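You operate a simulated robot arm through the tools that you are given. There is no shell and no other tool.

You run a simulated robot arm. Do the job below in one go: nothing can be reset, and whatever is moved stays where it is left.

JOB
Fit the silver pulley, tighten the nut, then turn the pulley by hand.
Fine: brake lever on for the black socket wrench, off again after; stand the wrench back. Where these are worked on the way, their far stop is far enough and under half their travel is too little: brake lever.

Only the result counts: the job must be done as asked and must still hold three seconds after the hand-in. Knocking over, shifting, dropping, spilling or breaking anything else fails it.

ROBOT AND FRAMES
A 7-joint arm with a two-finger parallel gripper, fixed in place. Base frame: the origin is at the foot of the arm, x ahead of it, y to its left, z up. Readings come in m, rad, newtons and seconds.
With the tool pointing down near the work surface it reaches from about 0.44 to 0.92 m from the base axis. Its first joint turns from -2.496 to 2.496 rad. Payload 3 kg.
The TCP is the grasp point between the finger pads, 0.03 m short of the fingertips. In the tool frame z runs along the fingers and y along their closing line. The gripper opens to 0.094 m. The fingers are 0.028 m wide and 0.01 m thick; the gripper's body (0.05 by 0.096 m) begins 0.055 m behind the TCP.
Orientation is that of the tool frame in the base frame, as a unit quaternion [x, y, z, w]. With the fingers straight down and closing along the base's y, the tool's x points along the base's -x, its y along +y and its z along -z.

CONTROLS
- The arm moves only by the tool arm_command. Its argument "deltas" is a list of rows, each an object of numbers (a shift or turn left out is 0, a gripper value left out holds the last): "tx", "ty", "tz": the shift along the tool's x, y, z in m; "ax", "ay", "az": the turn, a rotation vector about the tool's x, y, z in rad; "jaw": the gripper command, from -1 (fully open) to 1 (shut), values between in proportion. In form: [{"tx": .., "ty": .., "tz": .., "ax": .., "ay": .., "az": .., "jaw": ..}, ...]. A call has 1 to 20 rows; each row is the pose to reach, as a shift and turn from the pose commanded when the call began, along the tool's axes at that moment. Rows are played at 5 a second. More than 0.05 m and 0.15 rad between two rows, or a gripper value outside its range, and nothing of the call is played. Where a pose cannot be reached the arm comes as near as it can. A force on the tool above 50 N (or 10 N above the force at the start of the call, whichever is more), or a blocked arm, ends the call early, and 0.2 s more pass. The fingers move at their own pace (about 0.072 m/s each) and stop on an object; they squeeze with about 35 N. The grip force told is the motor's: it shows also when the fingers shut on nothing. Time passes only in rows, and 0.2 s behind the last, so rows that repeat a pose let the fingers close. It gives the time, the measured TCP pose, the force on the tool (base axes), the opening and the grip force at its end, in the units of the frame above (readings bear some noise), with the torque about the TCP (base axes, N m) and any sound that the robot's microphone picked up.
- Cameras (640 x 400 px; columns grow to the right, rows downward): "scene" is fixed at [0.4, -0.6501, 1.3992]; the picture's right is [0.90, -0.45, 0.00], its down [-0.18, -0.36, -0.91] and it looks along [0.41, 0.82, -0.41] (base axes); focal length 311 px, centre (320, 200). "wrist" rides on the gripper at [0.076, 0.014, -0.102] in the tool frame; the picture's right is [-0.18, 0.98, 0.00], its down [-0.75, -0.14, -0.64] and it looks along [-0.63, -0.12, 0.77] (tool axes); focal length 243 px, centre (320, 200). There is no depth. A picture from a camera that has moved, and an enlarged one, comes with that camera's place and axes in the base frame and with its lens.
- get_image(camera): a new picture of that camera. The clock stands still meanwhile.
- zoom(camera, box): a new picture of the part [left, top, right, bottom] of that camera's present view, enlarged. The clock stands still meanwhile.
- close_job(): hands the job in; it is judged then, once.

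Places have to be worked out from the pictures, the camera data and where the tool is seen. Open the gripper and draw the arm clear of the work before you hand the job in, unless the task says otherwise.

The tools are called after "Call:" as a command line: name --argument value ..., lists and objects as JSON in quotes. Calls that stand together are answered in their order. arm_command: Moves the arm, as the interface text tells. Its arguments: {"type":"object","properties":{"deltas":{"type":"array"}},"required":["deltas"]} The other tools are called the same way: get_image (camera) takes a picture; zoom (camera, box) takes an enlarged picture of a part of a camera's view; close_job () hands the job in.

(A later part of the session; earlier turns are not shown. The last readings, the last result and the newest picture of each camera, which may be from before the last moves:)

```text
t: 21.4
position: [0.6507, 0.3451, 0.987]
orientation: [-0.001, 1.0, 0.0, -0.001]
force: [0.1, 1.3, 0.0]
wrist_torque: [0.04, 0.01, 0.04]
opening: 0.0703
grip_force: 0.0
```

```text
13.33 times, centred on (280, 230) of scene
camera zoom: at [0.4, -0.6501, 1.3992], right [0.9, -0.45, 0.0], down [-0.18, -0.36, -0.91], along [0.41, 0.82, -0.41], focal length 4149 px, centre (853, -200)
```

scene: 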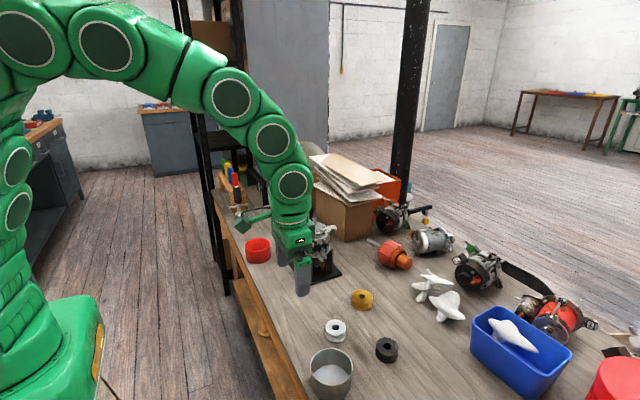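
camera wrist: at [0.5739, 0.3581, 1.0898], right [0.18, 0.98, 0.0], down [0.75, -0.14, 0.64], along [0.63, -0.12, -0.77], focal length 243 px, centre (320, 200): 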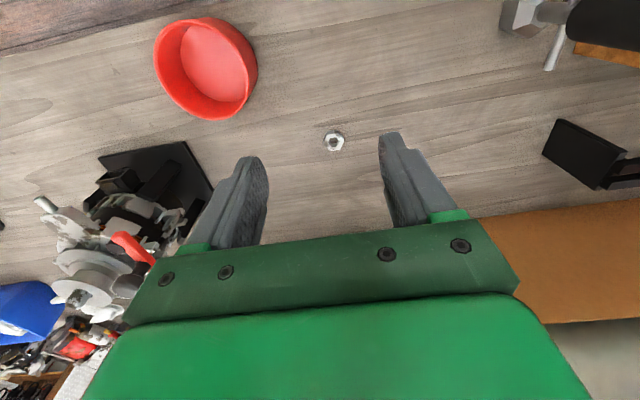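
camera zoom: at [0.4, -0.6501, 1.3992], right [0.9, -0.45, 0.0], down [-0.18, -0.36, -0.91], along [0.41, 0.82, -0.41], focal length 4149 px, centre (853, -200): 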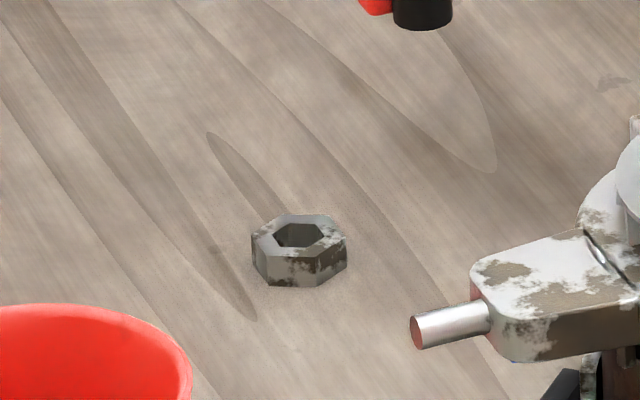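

The nut's centre triangulates to about (0.718, 0.349) with its top near z 0.804. I zoom in further to get the hexagon's orientation for a grip across the flats.

Call:
zoom --camera "wrist" --box '[318, 126, 350, 154]'

Call:
zoom --camera "scene" --box '[272, 224, 286, 235]'

```text
14.29 times, centred on (334, 140) of wrist
camera zoom: at [0.5739, 0.3581, 1.0898], right [0.18, 0.98, 0.0], down [0.75, -0.14, 0.64], along [0.63, -0.12, -0.77], focal length 3466 px, centre (120, 1057)
```

zoom: 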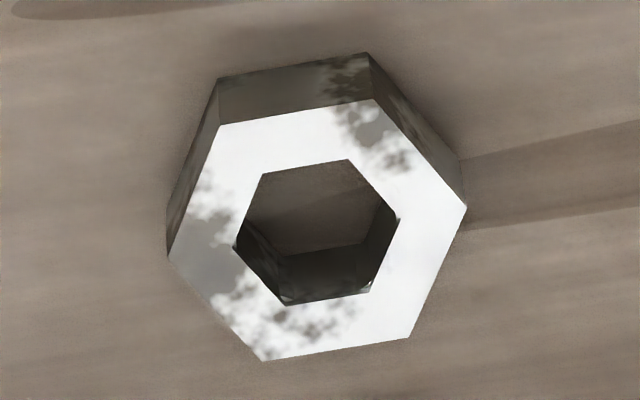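

```text
16.00 times, centred on (279, 230) of scene
camera zoom: at [0.4, -0.6501, 1.3992], right [0.9, -0.45, 0.0], down [-0.18, -0.36, -0.91], along [0.41, 0.82, -0.41], focal length 4979 px, centre (976, -272)
```

zoom: 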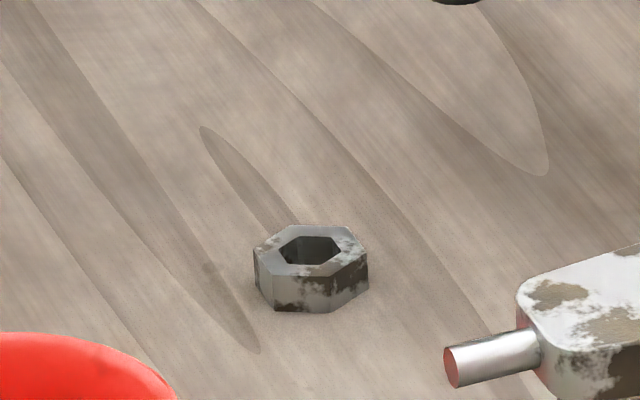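

The nut's flats face ±x, with corners along ±y, and it is about 24 mm across. I turn the gripper 30° so it closes square on a pair of flats, and hover above the nut to check.

Call:
arm_command --deltas '[{"tx": -0.017, "ty": 0.001, "tz": 0.02, "az": -0.131}, {"tx": -0.034, "ty": 0.003, "tz": 0.04, "az": -0.262}, {"tx": -0.051, "ty": 0.004, "tz": 0.06, "az": -0.393}, {"tx": -0.068, "ty": 0.0054, "tz": 0.08, "az": -0.5236}, {"tx": -0.068, "ty": 0.0054, "tz": 0.1, "az": -0.5236, "jaw": -0.15}, {"tx": -0.068, "ty": 0.0054, "tz": 0.1, "az": -0.5236, "jaw": -0.15}]'

Call:
get_image --camera "wrist"

Call:
zoom --camera "wrist" --box '[270, 80, 370, 180]'

```text
t: 22.8
position: [0.7197, 0.3516, 0.8881]
orientation: [-0.26, 0.966, 0.001, -0.001]
force: [0.2, -0.1, -0.4]
wrist_torque: [-0.04, 0.03, 0.02]
opening: 0.054
grip_force: 0.0
```

```text
taken
camera wrist: at [0.6458, 0.3242, 0.9908], right [-0.33, 0.94, 0.0], down [0.72, 0.26, 0.64], along [0.61, 0.21, -0.77], focal length 243 px, centre (320, 200)
```

wrist: 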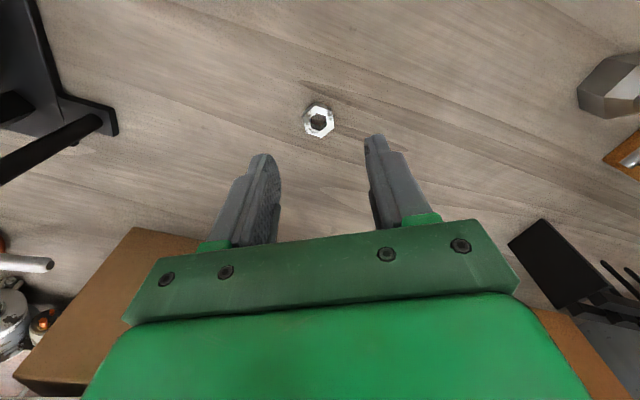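

```text
4.00 times, centred on (320, 130) of wrist
camera zoom: at [0.6458, 0.3242, 0.9908], right [-0.33, 0.94, 0.0], down [0.72, 0.26, 0.64], along [0.61, 0.21, -0.77], focal length 970 px, centre (320, 480)
```

zoom: 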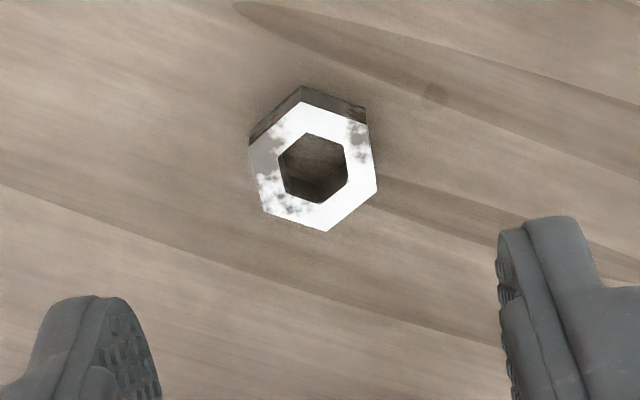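

The nut is 1–2 mm off the tool axis, with its flats square to the closing line. I correct that, lower until the fingertips are 3 mm above the table, and close.

Call:
arm_command --deltas '[{"tx": 0.0014, "ty": -0.0009, "tz": 0.02}, {"tx": 0.0014, "ty": -0.0009, "tz": 0.045}, {"tx": 0.0014, "ty": -0.0009, "tz": 0.057}, {"tx": 0.0014, "ty": -0.0009, "tz": 0.0625}, {"tx": 0.0014, "ty": -0.0009, "tz": 0.0625, "jaw": 0.2}, {"tx": 0.0014, "ty": -0.0009, "tz": 0.0625, "jaw": 1}, {"tx": 0.0014, "ty": -0.0009, "tz": 0.0625, "jaw": 1}, {"tx": 0.0014, "ty": -0.0009, "tz": 0.0625, "jaw": 1}]'

Call:
get_image --camera "wrist"

Call:
zoom --camera "wrist" --box '[270, 120, 370, 220]'

```text
t: 24.6
position: [0.7181, 0.3494, 0.8273]
orientation: [-0.259, 0.966, -0.001, 0.0]
force: [-0.3, 0.9, 0.1]
wrist_torque: [-0.01, -0.02, -0.01]
opening: 0.0228
grip_force: 35.5
```

```text
taken
camera wrist: at [0.6452, 0.3224, 0.9281], right [-0.33, 0.94, 0.0], down [0.72, 0.26, 0.64], along [0.61, 0.21, -0.77], focal length 243 px, centre (320, 200)
```

wrist: 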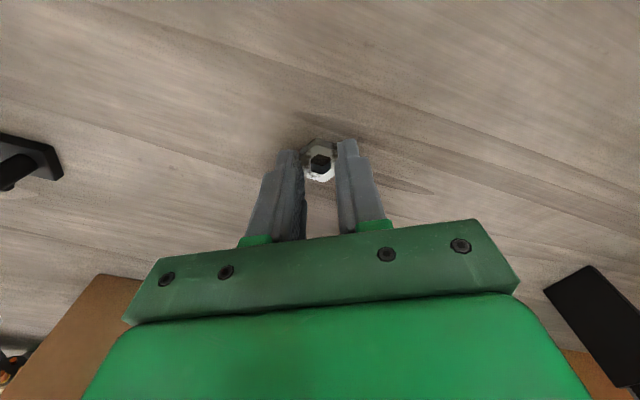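

```text
4.00 times, centred on (320, 170) of wrist
camera zoom: at [0.6452, 0.3224, 0.9281], right [-0.33, 0.94, 0.0], down [0.72, 0.26, 0.64], along [0.61, 0.21, -0.77], focal length 970 px, centre (320, 320)
```

zoom: 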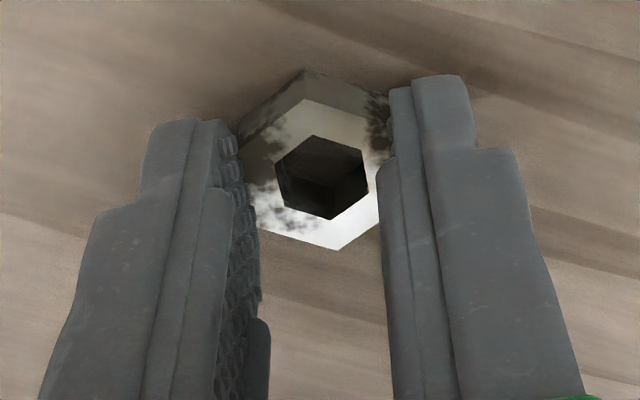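

The nut is held across its flats (opening 22.8 mm, 35 N) with its hole within 1.5 mm of the TCP. I lift it and carry it high over the lever to above the shaft.

Call:
arm_command --deltas '[{"tz": -0.02}, {"tz": -0.06}, {"tz": -0.1}, {"tz": -0.14}, {"tz": -0.18}, {"tz": -0.22}, {"tz": -0.254}, {"tx": 0.0169, "ty": -0.0401, "tz": -0.254}, {"tx": 0.0338, "ty": -0.0803, "tz": -0.254}, {"tx": 0.0507, "ty": -0.1204, "tz": -0.254}, {"tx": 0.0677, "ty": -0.1605, "tz": -0.254}, {"tx": 0.0846, "ty": -0.2007, "tz": -0.254}, {"tx": 0.1015, "ty": -0.2408, "tz": -0.254}, {"tx": 0.1015, "ty": -0.2408, "tz": -0.254}, {"tx": 0.1015, "ty": -0.2408, "tz": -0.254}]'

Call:
get_image --camera "wrist"

Call:
zoom --camera "wrist" --box '[270, 90, 370, 190]'

Call:
zoom --camera "scene" --box '[280, 170, 350, 230]'

```text
t: 27.8
position: [0.7532, 0.0902, 1.0781]
orientation: [-0.26, 0.966, -0.001, 0.0]
force: [0.1, 0.5, -0.2]
wrist_torque: [-0.03, -0.01, -0.01]
opening: 0.0226
grip_force: 35.0
```

```text
taken
camera wrist: at [0.6795, 0.063, 1.1813], right [-0.33, 0.94, 0.0], down [0.72, 0.26, 0.64], along [0.61, 0.21, -0.77], focal length 243 px, centre (320, 200)
```

wrist: 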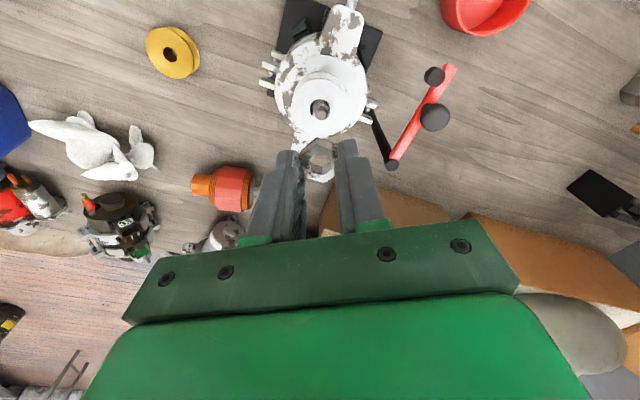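

```text
4.00 times, centred on (320, 140) of wrist
camera zoom: at [0.6795, 0.063, 1.1813], right [-0.33, 0.94, 0.0], down [0.72, 0.26, 0.64], along [0.61, 0.21, -0.77], focal length 970 px, centre (320, 440)
```

zoom: 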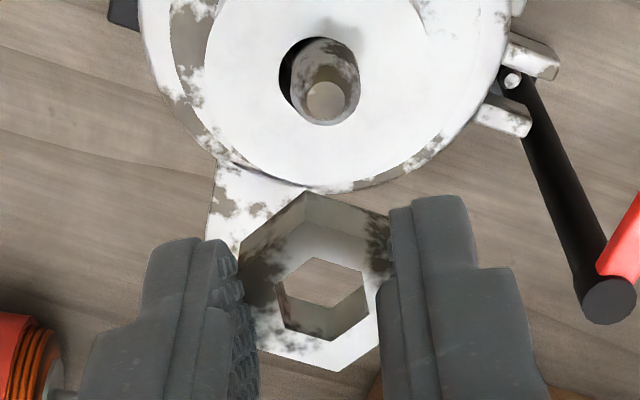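

```text
6.67 times, centred on (315, 200) of scene
camera zoom: at [0.4, -0.6501, 1.3992], right [0.9, -0.45, 0.0], down [-0.18, -0.36, -0.91], along [0.41, 0.82, -0.41], focal length 2074 px, centre (353, 200)
```

zoom: 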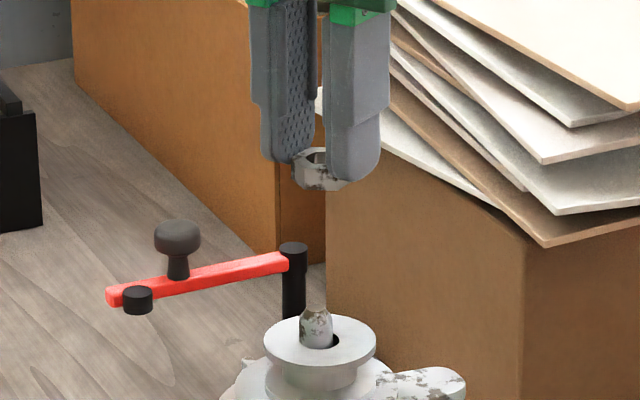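

The nut is above the shaft. From this view it needs about 1 mm of correction, so I make that and lower to about 9 mm above the tip.

Call:
arm_command --deltas '[{"tx": 0.0007, "ty": 0.0011, "tz": 0.02}, {"tx": 0.0007, "ty": 0.0011, "tz": 0.04}, {"tx": 0.0007, "ty": 0.0011, "tz": 0.055}, {"tx": 0.0007, "ty": 0.0011, "tz": 0.055}]'

Call:
zoom --camera "wrist" --box '[280, 130, 360, 200]'

Call:
zoom --camera "scene" --box '[290, 190, 340, 230]'

```text
t: 28.8
position: [0.7487, 0.0937, 1.0248]
orientation: [-0.259, 0.966, 0.0, 0.0]
force: [0.3, 0.9, -0.6]
wrist_torque: [0.0, 0.01, 0.01]
opening: 0.0225
grip_force: 35.1
```

```text
5.71 times, centred on (320, 165) of wrist
camera zoom: at [0.676, 0.0649, 1.1272], right [-0.33, 0.94, 0.0], down [0.72, 0.26, 0.64], along [0.61, 0.21, -0.77], focal length 1386 px, centre (320, 400)
```

zoom: 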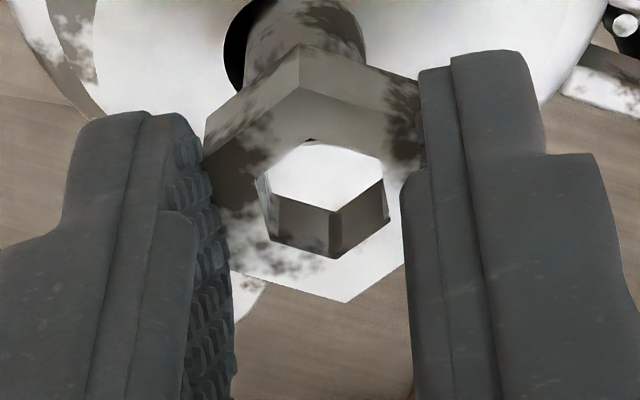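

```text
10.00 times, centred on (315, 210) of scene
camera zoom: at [0.4, -0.6501, 1.3992], right [0.9, -0.45, 0.0], down [-0.18, -0.36, -0.91], along [0.41, 0.82, -0.41], focal length 3112 px, centre (370, 100)
```

zoom: 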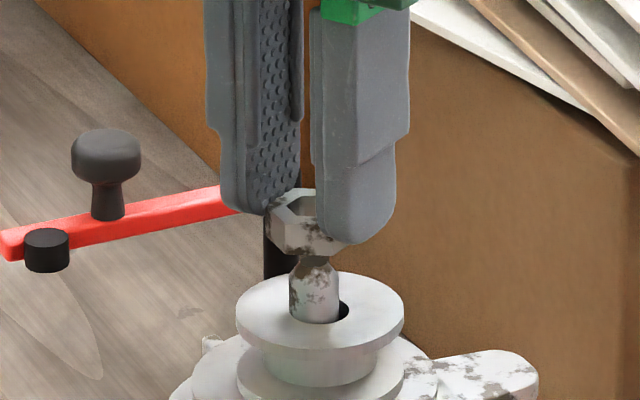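

The arm drifted about 2 mm while lowering. The camera pose puts the nut axis about (1.8, -1.5) mm off the shaft, so I correct and lower another 8 mm.

Call:
arm_command --deltas '[{"tx": -0.0008, "ty": -0.0022}, {"tx": -0.0008, "ty": -0.0022, "tz": 0.004}, {"tx": -0.0008, "ty": -0.0022, "tz": 0.008}, {"tx": -0.0008, "ty": -0.0022, "tz": 0.008}]'

Call:
zoom --camera "wrist" --box '[280, 130, 360, 200]'

Call:
zoom --camera "scene" --box '[295, 200, 335, 230]'

```text
t: 29.8
position: [0.7513, 0.0914, 1.0166]
orientation: [-0.259, 0.966, 0.0, 0.0]
force: [0.1, -0.1, -0.1]
wrist_torque: [0.04, -0.03, 0.03]
opening: 0.0229
grip_force: 35.0
```

```text
5.71 times, centred on (320, 165) of wrist
camera zoom: at [0.6779, 0.0629, 1.1184], right [-0.33, 0.94, 0.0], down [0.72, 0.26, 0.64], along [0.61, 0.21, -0.77], focal length 1386 px, centre (320, 400)
```

zoom: 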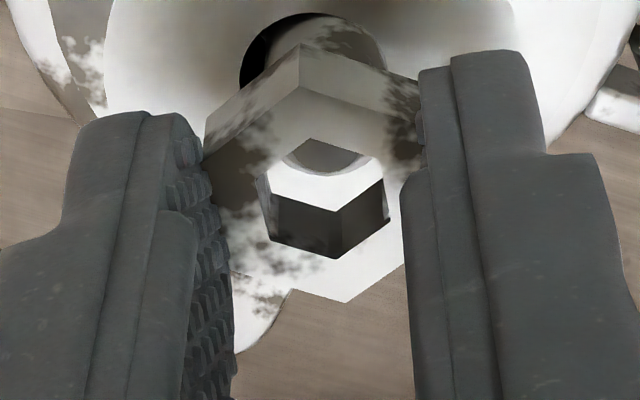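

```text
13.33 times, centred on (315, 215) of scene
camera zoom: at [0.4, -0.6501, 1.3992], right [0.9, -0.45, 0.0], down [-0.18, -0.36, -0.91], along [0.41, 0.82, -0.41], focal length 4149 px, centre (387, 0)
```

zoom: 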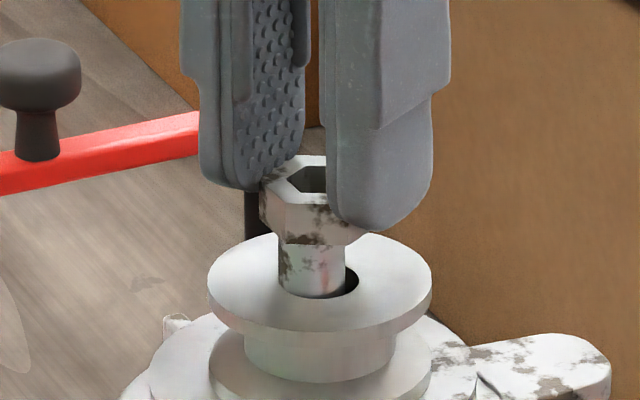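

The shaft tip shows inside the nut's hole, well centred. I lower gently until the nut touches the tip.

Call:
arm_command --deltas '[{"tz": 0.002}, {"tz": 0.004}, {"tz": 0.006}, {"tz": 0.006}]'

Call:
zoom --camera "wrist" --box '[280, 130, 360, 200]'

Call:
zoom --camera "scene" --box '[295, 200, 335, 230]'

```text
t: 30.8
position: [0.7508, 0.0891, 1.0098]
orientation: [-0.258, 0.966, 0.0, -0.002]
force: [-7.4, -0.4, -0.9]
wrist_torque: [-0.02, 0.2, 0.05]
opening: 0.023
grip_force: 34.5
```

```text
5.71 times, centred on (320, 165) of wrist
camera zoom: at [0.6779, 0.0624, 1.1112], right [-0.33, 0.94, 0.0], down [0.72, 0.26, 0.64], along [0.6, 0.21, -0.77], focal length 1386 px, centre (320, 400)
```

zoom: 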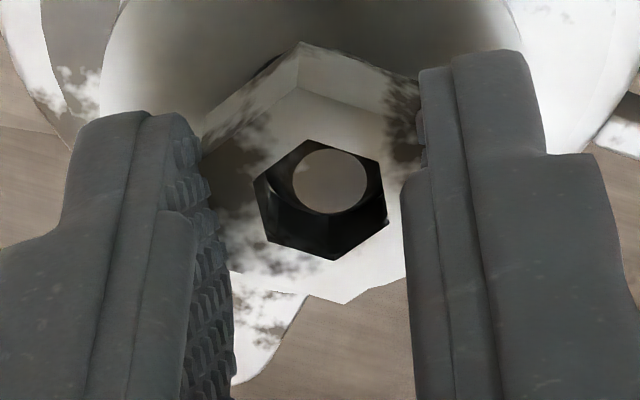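

```text
13.33 times, centred on (315, 215) of scene
camera zoom: at [0.4, -0.6501, 1.3992], right [0.9, -0.45, 0.0], down [-0.18, -0.36, -0.91], along [0.41, 0.82, -0.41], focal length 4149 px, centre (387, 0)
```

zoom: 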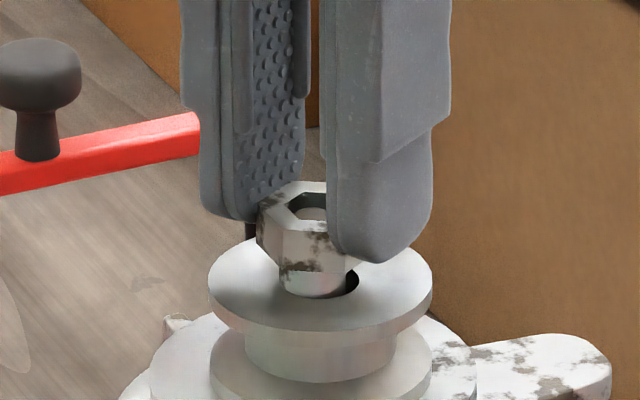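

The nut has gone about 6 mm over the tip, and a 7 N side force says the shaft lies slightly to -x. I ease 1 mm that way and lower further.

Call:
arm_command --deltas '[{"tx": 0.0009, "ty": 0.0005}, {"tx": 0.0009, "ty": 0.0005, "tz": 0.0015}, {"tx": 0.0009, "ty": 0.0005, "tz": 0.003}, {"tx": 0.0009, "ty": 0.0005, "tz": 0.003}]'

Call:
zoom --camera "wrist" --box '[280, 130, 360, 200]'

Call:
zoom --camera "scene" --box '[295, 200, 335, 230]'

```text
t: 31.8
position: [0.7502, 0.0886, 1.0072]
orientation: [-0.26, 0.966, 0.001, 0.0]
force: [-3.7, 0.2, -0.8]
wrist_torque: [0.0, 0.1, 0.0]
opening: 0.0227
grip_force: 35.3
```

```text
5.71 times, centred on (320, 165) of wrist
camera zoom: at [0.6773, 0.0618, 1.1099], right [-0.33, 0.94, 0.0], down [0.72, 0.26, 0.64], along [0.61, 0.21, -0.77], focal length 1386 px, centre (320, 400)
```

zoom: 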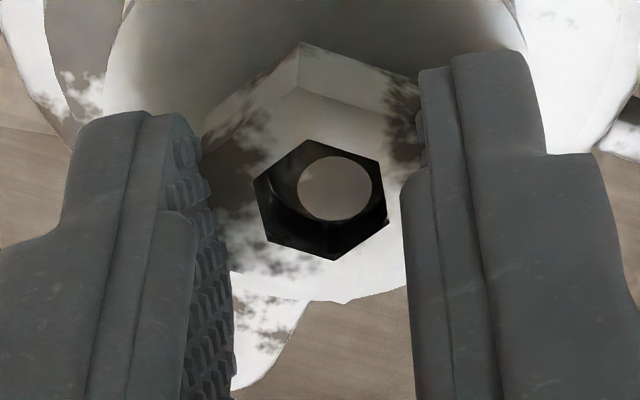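

```text
13.33 times, centred on (315, 215) of scene
camera zoom: at [0.4, -0.6501, 1.3992], right [0.9, -0.45, 0.0], down [-0.18, -0.36, -0.91], along [0.41, 0.82, -0.41], focal length 4149 px, centre (387, 0)
```

zoom: 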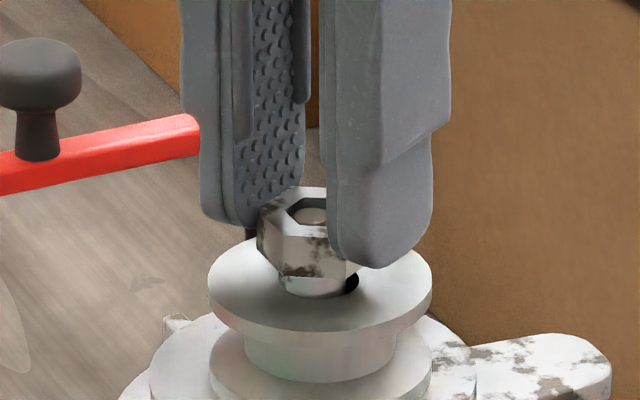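

The side force is dropping and there is no vertical force yet. I keep lowering in small steps until the nut meets the thread or the pulley.

Call:
arm_command --deltas '[{"tx": 0.0004, "ty": 0.0003, "tz": 0.0015}, {"tx": 0.0004, "ty": 0.0003, "tz": 0.003}, {"tx": 0.0004, "ty": 0.0003, "tz": 0.003}]'

Call:
zoom --camera "scene" --box '[295, 200, 335, 230]'

Call:
zoom --camera "wrist" --box '[280, 130, 360, 200]'

```text
t: 32.6
position: [0.7492, 0.0899, 1.0058]
orientation: [-0.259, 0.966, 0.0, 0.001]
force: [-10.9, 5.7, 25.4]
wrist_torque: [0.25, 0.28, 0.03]
opening: 0.0228
grip_force: 35.1
```

```text
13.33 times, centred on (315, 215) of scene
camera zoom: at [0.4, -0.6501, 1.3992], right [0.9, -0.45, 0.0], down [-0.18, -0.36, -0.91], along [0.41, 0.82, -0.41], focal length 4149 px, centre (387, 0)
```

zoom: 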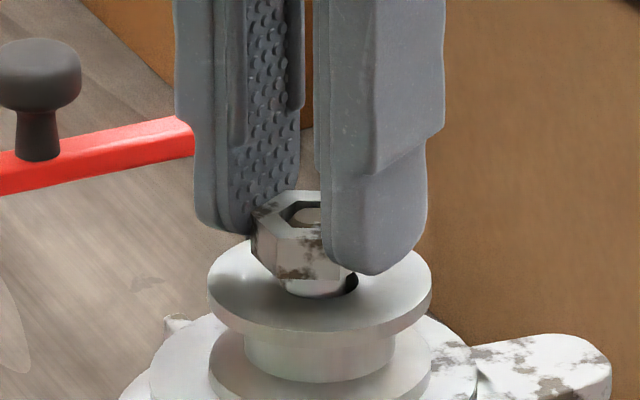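

```text
5.71 times, centred on (320, 165) of wrist
camera zoom: at [0.6763, 0.0627, 1.1078], right [-0.33, 0.94, 0.0], down [0.72, 0.26, 0.64], along [0.61, 0.21, -0.77], focal length 1386 px, centre (320, 400)
```

zoom: 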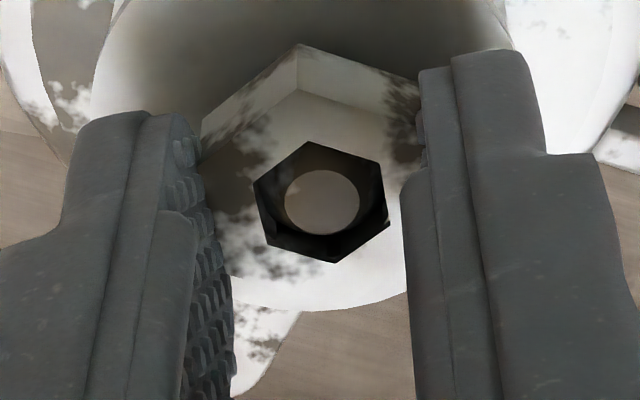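

There is 25 N vertical force with the nut still a few millimetres above the pulley, so it is resting on the start of the thread. I centre it to relieve the side force and turn it clockwise by hand to start the thread.

Call:
arm_command --deltas '[{"tx": 0.0005, "ty": 0.00075}, {"tx": 0.0006, "ty": 0.00056, "az": 0.15}, {"tx": 0.00074, "ty": 0.00039, "az": 0.3}, {"tx": 0.00089, "ty": 0.00024, "az": 0.45}, {"tx": 0.00107, "ty": 0.00012, "az": 0.6}, {"tx": 0.00107, "ty": 0.00012, "az": 0.6}]'

Call:
zoom --camera "scene" --box '[295, 200, 335, 230]'

Call:
zoom --camera "wrist" --box '[280, 130, 360, 200]'

```text
t: 34.0
position: [0.7484, 0.0892, 1.0049]
orientation: [0.038, 0.999, 0.0, 0.0]
force: [14.0, 13.8, 19.8]
wrist_torque: [0.52, -0.57, 0.0]
opening: 0.0228
grip_force: 35.3
```

```text
13.33 times, centred on (315, 215) of scene
camera zoom: at [0.4, -0.6501, 1.3992], right [0.9, -0.45, 0.0], down [-0.18, -0.36, -0.91], along [0.41, 0.82, -0.41], focal length 4149 px, centre (387, 0)
```

zoom: 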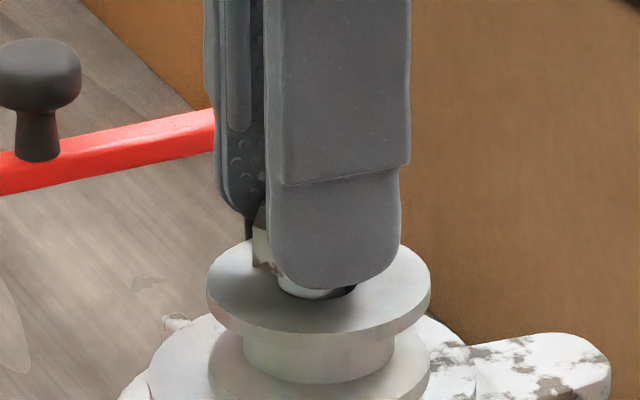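

```text
5.71 times, centred on (320, 165) of wrist
camera zoom: at [0.6734, 0.1084, 1.1075], right [0.26, 0.97, 0.0], down [0.74, -0.2, 0.64], along [0.62, -0.17, -0.77], focal length 1386 px, centre (320, 400)
```

zoom: 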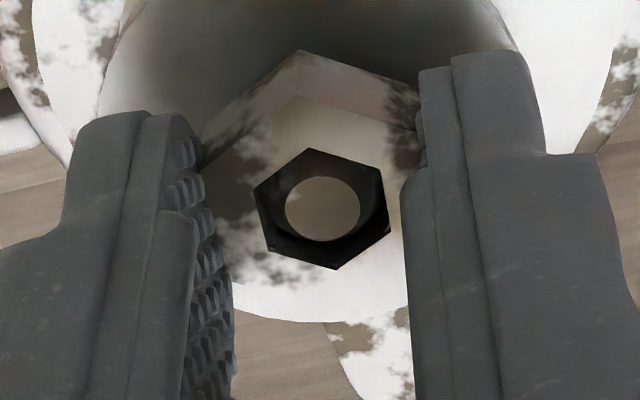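

The nut turned with the fingers and stays concentric with the tip. I ease the side load and keep turning clockwise to see whether it draws down.

Call:
arm_command --deltas '[{"tx": -0.0007, "ty": 0.0008}, {"tx": -0.0007, "ty": 0.0008, "az": 0.15}, {"tx": -0.0007, "ty": 0.0008, "az": 0.3}, {"tx": -0.0007, "ty": 0.0008, "az": 0.45}, {"tx": -0.0007, "ty": 0.0008, "az": 0.6}, {"tx": -0.0007, "ty": 0.0008, "az": 0.75}, {"tx": -0.0007, "ty": 0.0008, "az": 0.75}]'

Call:
zoom --camera "scene" --box '[295, 200, 335, 230]'

Call:
zoom --camera "wrist" --box '[280, 130, 360, 200]'

```text
t: 35.6
position: [0.7499, 0.09, 1.006]
orientation: [0.402, 0.916, 0.0, 0.0]
force: [3.6, 14.5, 19.9]
wrist_torque: [0.42, -0.17, 0.01]
opening: 0.0228
grip_force: 34.9
```

```text
13.33 times, centred on (315, 215) of scene
camera zoom: at [0.4, -0.6501, 1.3992], right [0.9, -0.45, 0.0], down [-0.18, -0.36, -0.91], along [0.41, 0.82, -0.41], focal length 4149 px, centre (387, 0)
```

zoom: 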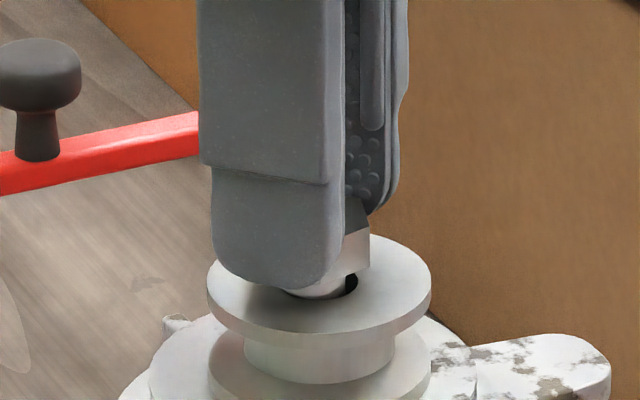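

```text
5.71 times, centred on (320, 165) of wrist
camera zoom: at [0.7078, 0.155, 1.1071], right [0.85, 0.53, 0.0], down [0.41, -0.65, 0.64], along [0.34, -0.54, -0.77], focal length 1386 px, centre (320, 400)
```

zoom: 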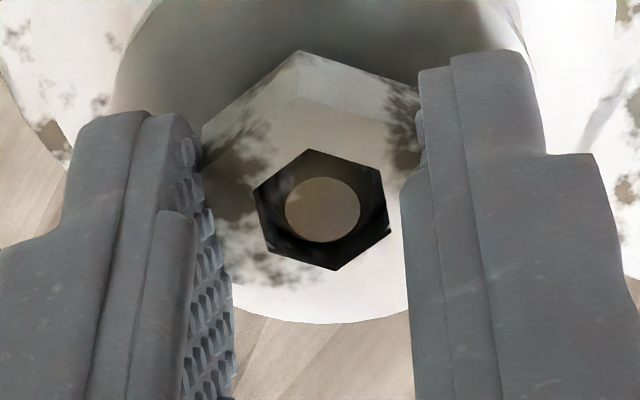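

About 77° of turn so far with the nut still concentric. I continue clockwise under light downward pressure to see how far the wrist turns and whether the nut descends.

Call:
arm_command --deltas '[{"tx": 0.0005, "ty": 0.0007, "az": 0.0}, {"tx": 0.0005, "ty": 0.0007, "az": 0.15}, {"tx": 0.0005, "ty": 0.0007, "az": 0.3}, {"tx": 0.0005, "ty": 0.0007, "az": 0.45}, {"tx": 0.0005, "ty": 0.0007, "az": 0.6}, {"tx": 0.0005, "ty": 0.0007, "az": 0.75}, {"tx": 0.0005, "ty": 0.0007, "az": 0.9}, {"tx": 0.0005, "ty": 0.0007, "az": 1.05}, {"tx": 0.0005, "ty": 0.0007, "az": 1.05}]'

Call:
zoom --camera "scene" --box '[295, 200, 335, 230]'

Call:
get_image --camera "wrist"

Call:
zoom --camera "wrist" --box '[280, 130, 360, 200]'

```text
t: 37.6
position: [0.749, 0.0907, 1.0058]
orientation: [0.807, 0.591, 0.001, 0.0]
force: [13.6, 12.2, 17.7]
wrist_torque: [0.35, -0.41, -0.02]
opening: 0.0226
grip_force: 35.1
```

```text
13.33 times, centred on (315, 215) of scene
camera zoom: at [0.4, -0.6501, 1.3992], right [0.9, -0.45, 0.0], down [-0.18, -0.36, -0.91], along [0.41, 0.82, -0.41], focal length 4149 px, centre (387, 0)
```

zoom: 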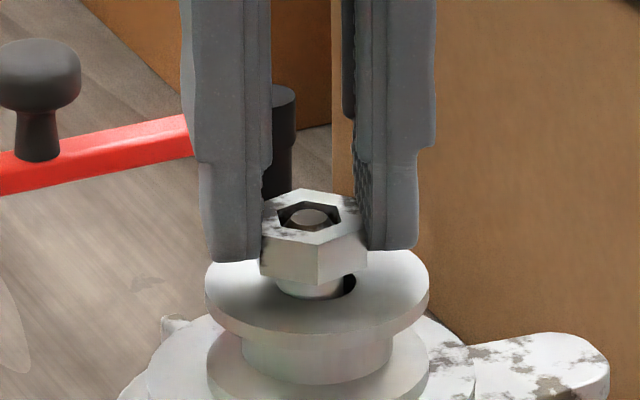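

```text
taken
camera wrist: at [0.7857, 0.1574, 1.1072], right [0.88, -0.47, 0.0], down [-0.36, -0.68, 0.64], along [-0.3, -0.57, -0.77], focal length 243 px, centre (320, 200)
```

wrist: 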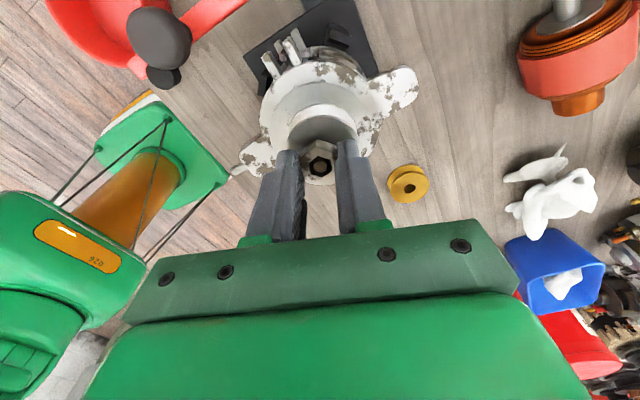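

```text
5.71 times, centred on (320, 165) of wrist
camera zoom: at [0.7857, 0.1574, 1.1072], right [0.88, -0.47, 0.0], down [-0.36, -0.68, 0.64], along [-0.3, -0.57, -0.77], focal length 1386 px, centre (320, 400)
```

zoom: 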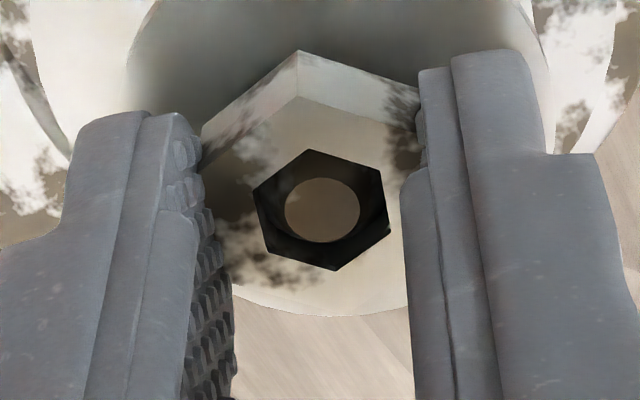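

The nut follows the fingers freely through 137° with no clear descent. I release it, back off upward and look at how it sits.

Call:
arm_command --deltas '[{"jaw": 0.3}, {"jaw": 0.0}, {"jaw": 0.0}, {"tz": -0.03}, {"tz": -0.07}, {"tz": -0.1}, {"tz": -0.1}]'

Call:
zoom --camera "scene" --box '[295, 200, 335, 230]'

Call:
get_image --camera "wrist"

Call:
zoom --camera "wrist" --box '[280, 70, 360, 150]'

```text
t: 39.2
position: [0.7478, 0.0904, 1.103]
orientation: [0.806, 0.592, 0.0, 0.0]
force: [0.0, 0.2, -0.2]
wrist_torque: [0.01, -0.02, 0.03]
opening: 0.0468
grip_force: 0.1
```

```text
13.33 times, centred on (315, 215) of scene
camera zoom: at [0.4, -0.6501, 1.3992], right [0.9, -0.45, 0.0], down [-0.18, -0.36, -0.91], along [0.41, 0.82, -0.41], focal length 4149 px, centre (387, 0)
```

zoom: 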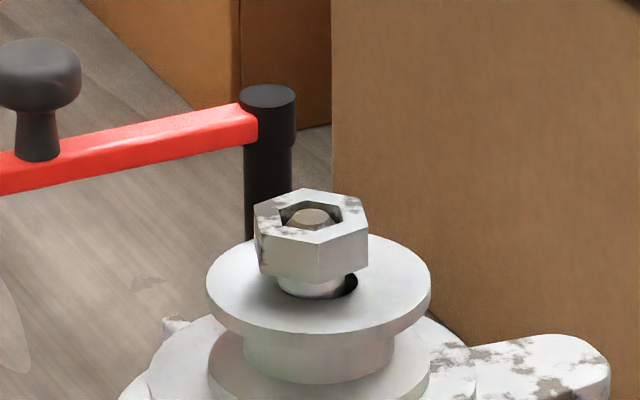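

```text
taken
camera wrist: at [0.7845, 0.1581, 1.2053], right [0.88, -0.47, 0.0], down [-0.36, -0.68, 0.64], along [-0.3, -0.57, -0.77], focal length 243 px, centre (320, 200)
```

wrist: 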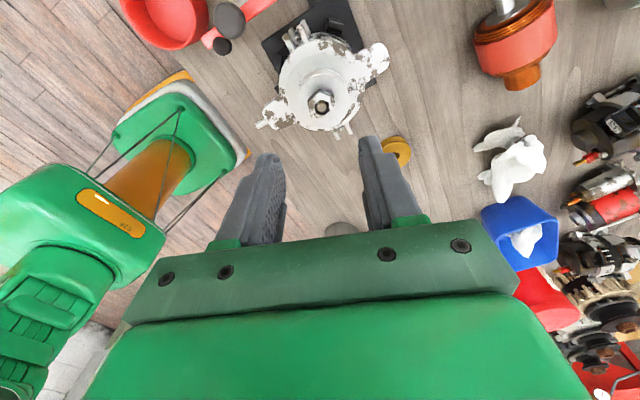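

```text
5.00 times, centred on (320, 110) of wrist
camera zoom: at [0.7845, 0.1581, 1.2053], right [0.88, -0.47, 0.0], down [-0.36, -0.68, 0.64], along [-0.3, -0.57, -0.77], focal length 1213 px, centre (320, 650)
```

zoom: 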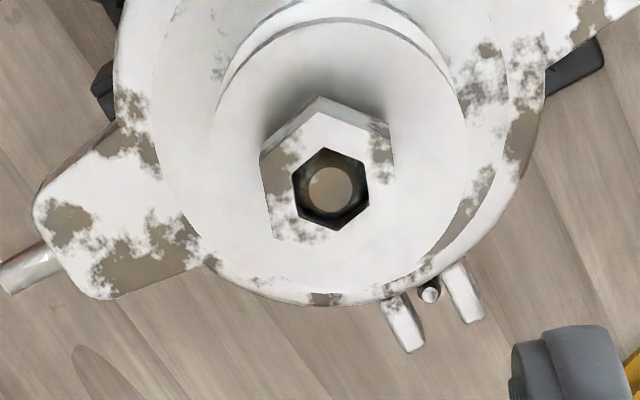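

The nut sits level on the thread start, a few millimetres above the pulley. Next is the brake lever: I move over its knob and look closely.

Call:
arm_command --deltas '[{"tx": 0.0375, "ty": -0.0277, "jaw": -0.2}, {"tx": 0.075, "ty": -0.0554, "jaw": -0.2}, {"tx": 0.075, "ty": -0.0554, "jaw": -0.2}]'

Call:
get_image --camera "wrist"

Call:
zoom --camera "wrist" --box '[240, 40, 400, 190]'

Call:
zoom --camera "scene" --box '[275, 195, 335, 235]'

```text
t: 40.0
position: [0.7161, 0.1783, 1.1032]
orientation: [0.806, 0.592, 0.0, 0.0]
force: [0.7, -0.3, 0.7]
wrist_torque: [0.02, -0.02, 0.03]
opening: 0.0564
grip_force: 0.0
```

```text
taken
camera wrist: at [0.7526, 0.2459, 1.2058], right [0.88, -0.47, 0.0], down [-0.36, -0.68, 0.64], along [-0.3, -0.57, -0.77], focal length 243 px, centre (320, 200)
```

wrist: 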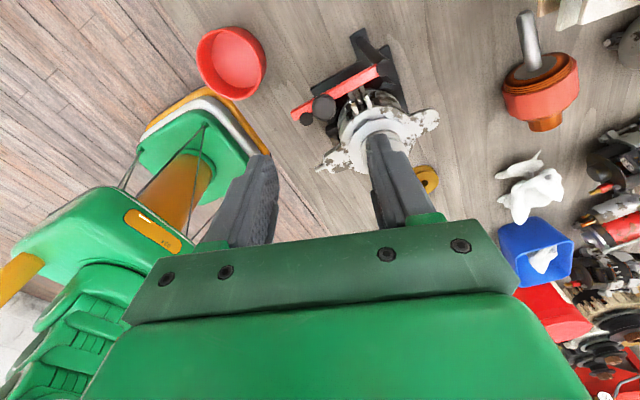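

```text
2.67 times, centred on (320, 115) of wrist
camera zoom: at [0.7526, 0.2459, 1.2058], right [0.88, -0.47, 0.0], down [-0.36, -0.68, 0.64], along [-0.3, -0.57, -0.77], focal length 647 px, centre (320, 427)
```

zoom: 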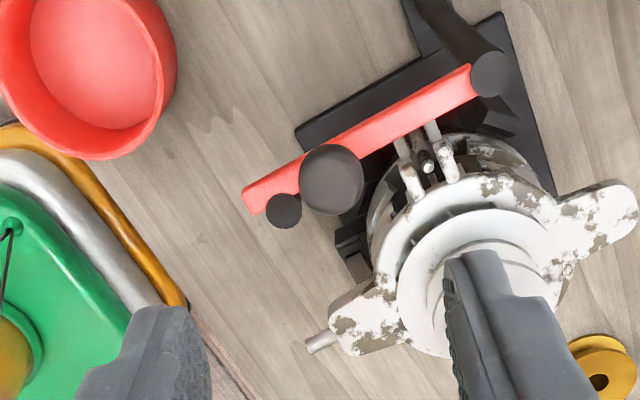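

```text
10.00 times, centred on (305, 215) of scene
camera zoom: at [0.4, -0.6501, 1.3992], right [0.9, -0.45, 0.0], down [-0.18, -0.36, -0.91], along [0.41, 0.82, -0.41], focal length 3112 px, centre (470, 50)
```

zoom: 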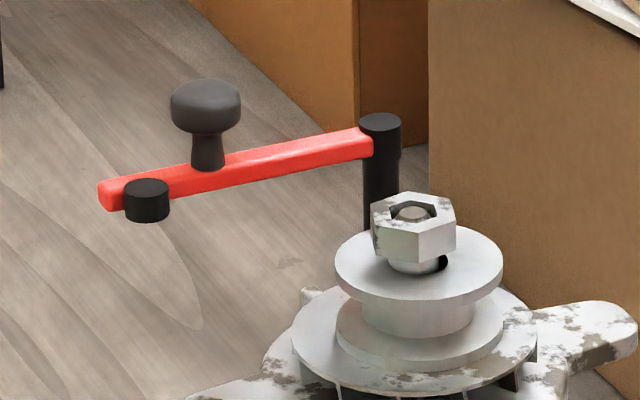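

The knob is at about (0.720, 0.178, 0.990) and roughly 21 mm across. The post is at (0.7785, 0.178), and the pad should reach the pulley after the lever swings about 47° toward -y. I descend and grip the knob.

Call:
arm_command --deltas '[{"tx": 0.0015, "ty": 0.0033, "tz": 0.03}, {"tx": 0.0015, "ty": 0.0033, "tz": 0.06}, {"tx": 0.0015, "ty": 0.0033, "tz": 0.085}, {"tx": 0.0015, "ty": 0.0033, "tz": 0.0965}, {"tx": 0.0015, "ty": 0.0033, "tz": 0.0965}]'

Call:
get_image --camera "wrist"

Call:
zoom --camera "scene" --box '[275, 195, 335, 235]'

```text
t: 41.2
position: [0.7218, 0.1807, 1.0077]
orientation: [0.806, 0.592, 0.0, 0.0]
force: [-0.3, -0.4, -1.0]
wrist_torque: [0.01, 0.01, 0.02]
opening: 0.0564
grip_force: 0.1
```

```text
taken
camera wrist: at [0.758, 0.2475, 1.1101], right [0.88, -0.47, 0.0], down [-0.36, -0.68, 0.64], along [-0.3, -0.57, -0.77], focal length 243 px, centre (320, 200)
```

wrist: 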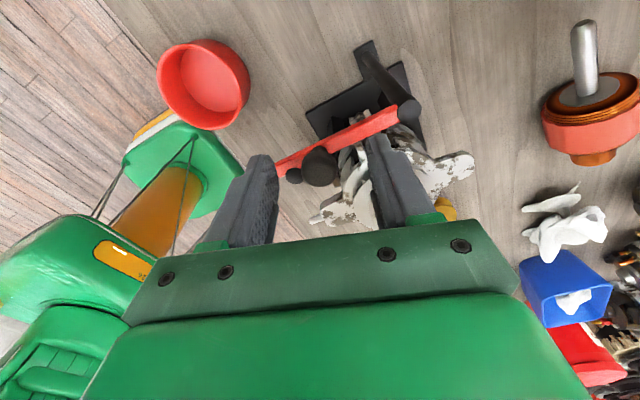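

```text
10.00 times, centred on (305, 215) of scene
camera zoom: at [0.4, -0.6501, 1.3992], right [0.9, -0.45, 0.0], down [-0.18, -0.36, -0.91], along [0.41, 0.82, -0.41], focal length 3112 px, centre (470, 50)
```

zoom: 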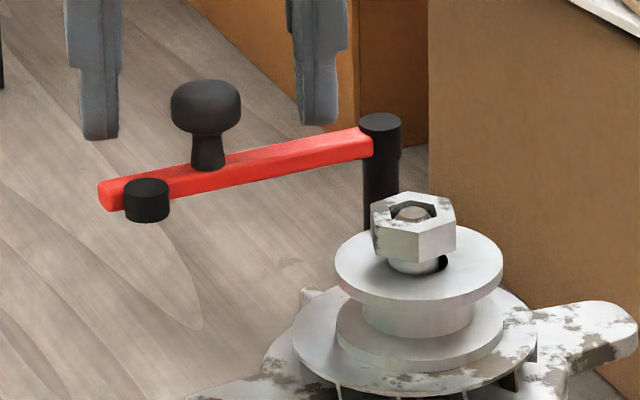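

The fingers straddle the knob. I zoom the wrist view to verify it is centred before closing.

Call:
zoom --camera "wrist" --box '[270, 110, 400, 220]'

```text
3.64 times, centred on (335, 165) of wrist
camera zoom: at [0.758, 0.2475, 1.1101], right [0.88, -0.47, 0.0], down [-0.36, -0.68, 0.64], along [-0.3, -0.57, -0.77], focal length 882 px, centre (266, 327)
```

zoom: 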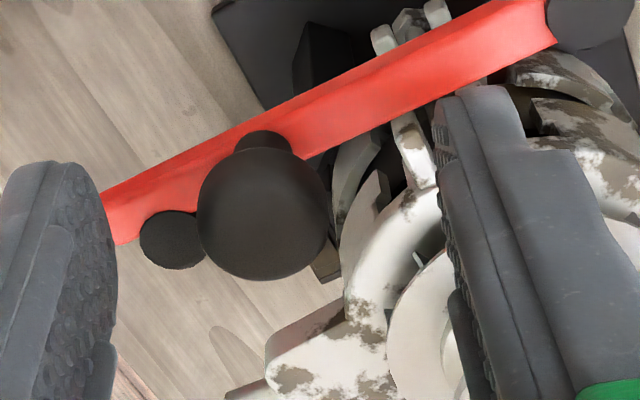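

The knob is centred under the tool to within 1 mm. I close on it.

Call:
arm_command --deltas '[{"jaw": 0.3}, {"jaw": 1}, {"jaw": 1}, {"jaw": 1}]'

Call:
zoom --camera "scene" --box '[275, 195, 335, 235]'

```text
t: 42.2
position: [0.7211, 0.1804, 1.0084]
orientation: [0.806, 0.591, 0.0, 0.0]
force: [-13.2, 3.2, 0.1]
wrist_torque: [-0.19, 0.46, 0.13]
opening: 0.0207
grip_force: 34.0
```

```text
10.00 times, centred on (305, 215) of scene
camera zoom: at [0.4, -0.6501, 1.3992], right [0.9, -0.45, 0.0], down [-0.18, -0.36, -0.91], along [0.41, 0.82, -0.41], focal length 3112 px, centre (470, 50)
```

zoom: 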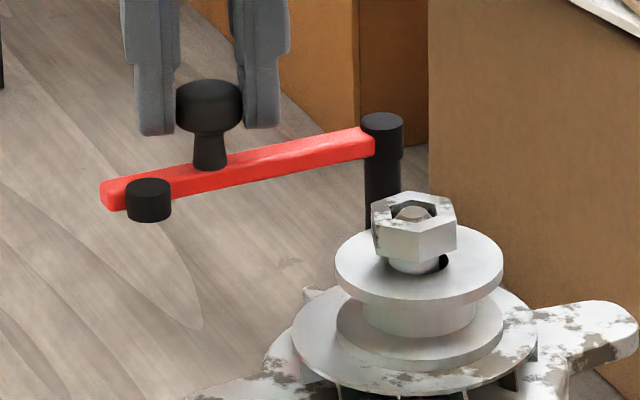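

The knob is held (opening 20.7 mm) with a slight radial pull, which I relax. Then I swing the lever about its post toward the pulley in small arc steps.

Call:
arm_command --deltas '[{"ty": -0.0012}, {"tx": -0.0041, "ty": 0.0002, "az": -0.075}, {"tx": -0.0081, "ty": 0.002, "az": -0.15}, {"tx": -0.012, "ty": 0.0041, "az": -0.225}, {"tx": -0.0157, "ty": 0.0065, "az": -0.3}, {"tx": -0.0192, "ty": 0.0092, "az": -0.375}, {"tx": -0.0225, "ty": 0.012, "az": -0.45}]'

Call:
zoom --camera "scene" --box '[275, 195, 335, 235]'

Call:
zoom --camera "wrist" --box '[240, 70, 440, 220]'

```text
t: 43.8
position: [0.7278, 0.1536, 1.0094]
orientation: [0.653, 0.757, 0.0, -0.001]
force: [0.9, -0.2, -4.5]
wrist_torque: [0.03, -0.05, -0.06]
opening: 0.0208
grip_force: 35.2
```

```text
10.00 times, centred on (305, 215) of scene
camera zoom: at [0.4, -0.6501, 1.3992], right [0.9, -0.45, 0.0], down [-0.18, -0.36, -0.91], along [0.41, 0.82, -0.41], focal length 3112 px, centre (470, 50)
```

zoom: 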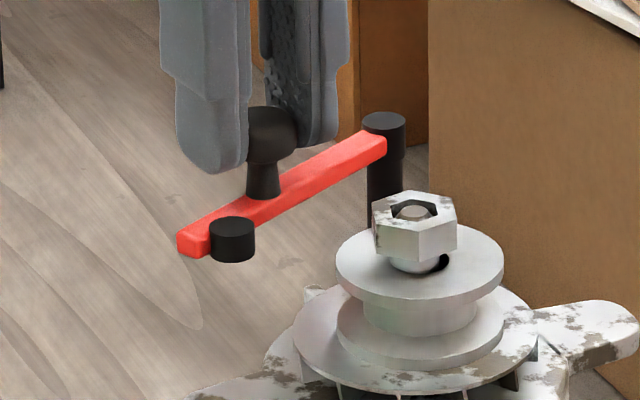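

```text
2.67 times, centred on (340, 145) of wrist
camera zoom: at [0.7304, 0.2306, 1.1107], right [1.0, -0.04, 0.0], down [-0.03, -0.77, 0.64], along [-0.03, -0.64, -0.77], focal length 647 px, centre (267, 347)
```

zoom: 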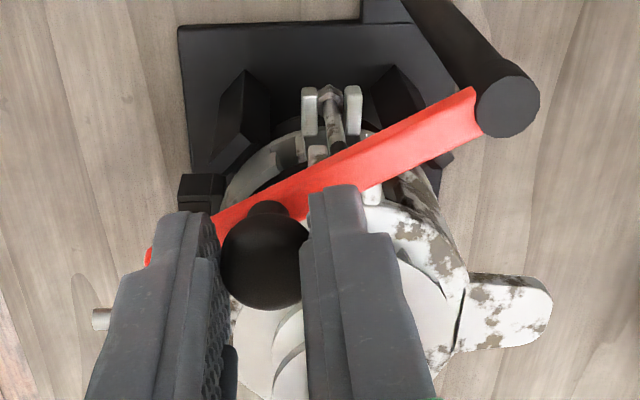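

The lever swings freely with almost no force. I continue along the arc toward the contact angle of about 0.82 rad.

Call:
arm_command --deltas '[{"tx": -0.0041, "ty": 0.0015, "az": -0.075}, {"tx": -0.0081, "ty": 0.0032, "az": -0.15}, {"tx": -0.0119, "ty": 0.0053, "az": -0.225}, {"tx": -0.0156, "ty": 0.0076, "az": -0.3}, {"tx": -0.0179, "ty": 0.0094, "az": -0.35}, {"tx": -0.0179, "ty": 0.0094, "az": -0.35}]'

Call:
zoom --camera "scene" --box '[275, 195, 335, 235]'

Call:
zoom --camera "wrist" --box '[240, 70, 440, 220]'

```text
t: 45.2
position: [0.738, 0.1369, 1.0081]
orientation: [0.512, 0.859, 0.0, 0.0]
force: [-12.3, -14.3, 11.1]
wrist_torque: [-0.34, 0.35, -0.08]
opening: 0.021
grip_force: 35.0
```

```text
10.00 times, centred on (305, 215) of scene
camera zoom: at [0.4, -0.6501, 1.3992], right [0.9, -0.45, 0.0], down [-0.18, -0.36, -0.91], along [0.41, 0.82, -0.41], focal length 3112 px, centre (470, 50)
```

zoom: 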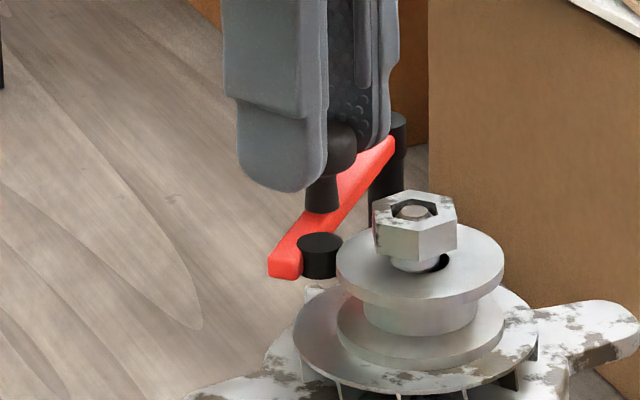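

```text
2.67 times, centred on (340, 145) of wrist
camera zoom: at [0.7152, 0.2101, 1.111], right [0.95, 0.31, 0.0], down [0.23, -0.73, 0.64], along [0.2, -0.61, -0.77], focal length 647 px, centre (267, 347)
```

zoom: 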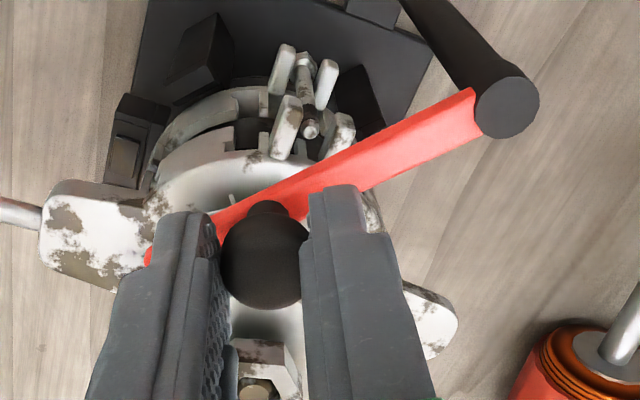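

The remaining force is mostly radial, because my arc is a little tight; the pad is close to the pulley but shows no firm contact. I loosen the radius by 1 mm and go on in small steps.

Call:
arm_command --deltas '[{"tx": -0.0004, "ty": -0.0011}, {"tx": -0.0032, "ty": -0.0002, "az": -0.05}, {"tx": -0.0059, "ty": 0.0009, "az": -0.1}, {"tx": -0.0059, "ty": 0.0009, "az": -0.1}]'

Call:
zoom --camera "scene" --box '[275, 195, 335, 235]'

```text
t: 46.2
position: [0.7423, 0.1353, 1.0074]
orientation: [0.468, 0.884, 0.001, -0.001]
force: [-15.1, 22.6, 7.6]
wrist_torque: [0.65, 0.43, -0.02]
opening: 0.0211
grip_force: 35.3
```

```text
10.00 times, centred on (305, 215) of scene
camera zoom: at [0.4, -0.6501, 1.3992], right [0.9, -0.45, 0.0], down [-0.18, -0.36, -0.91], along [0.41, 0.82, -0.41], focal length 3112 px, centre (470, 50)
```

zoom: 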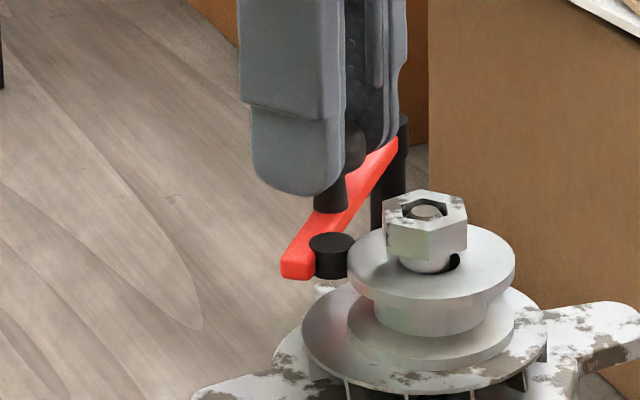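

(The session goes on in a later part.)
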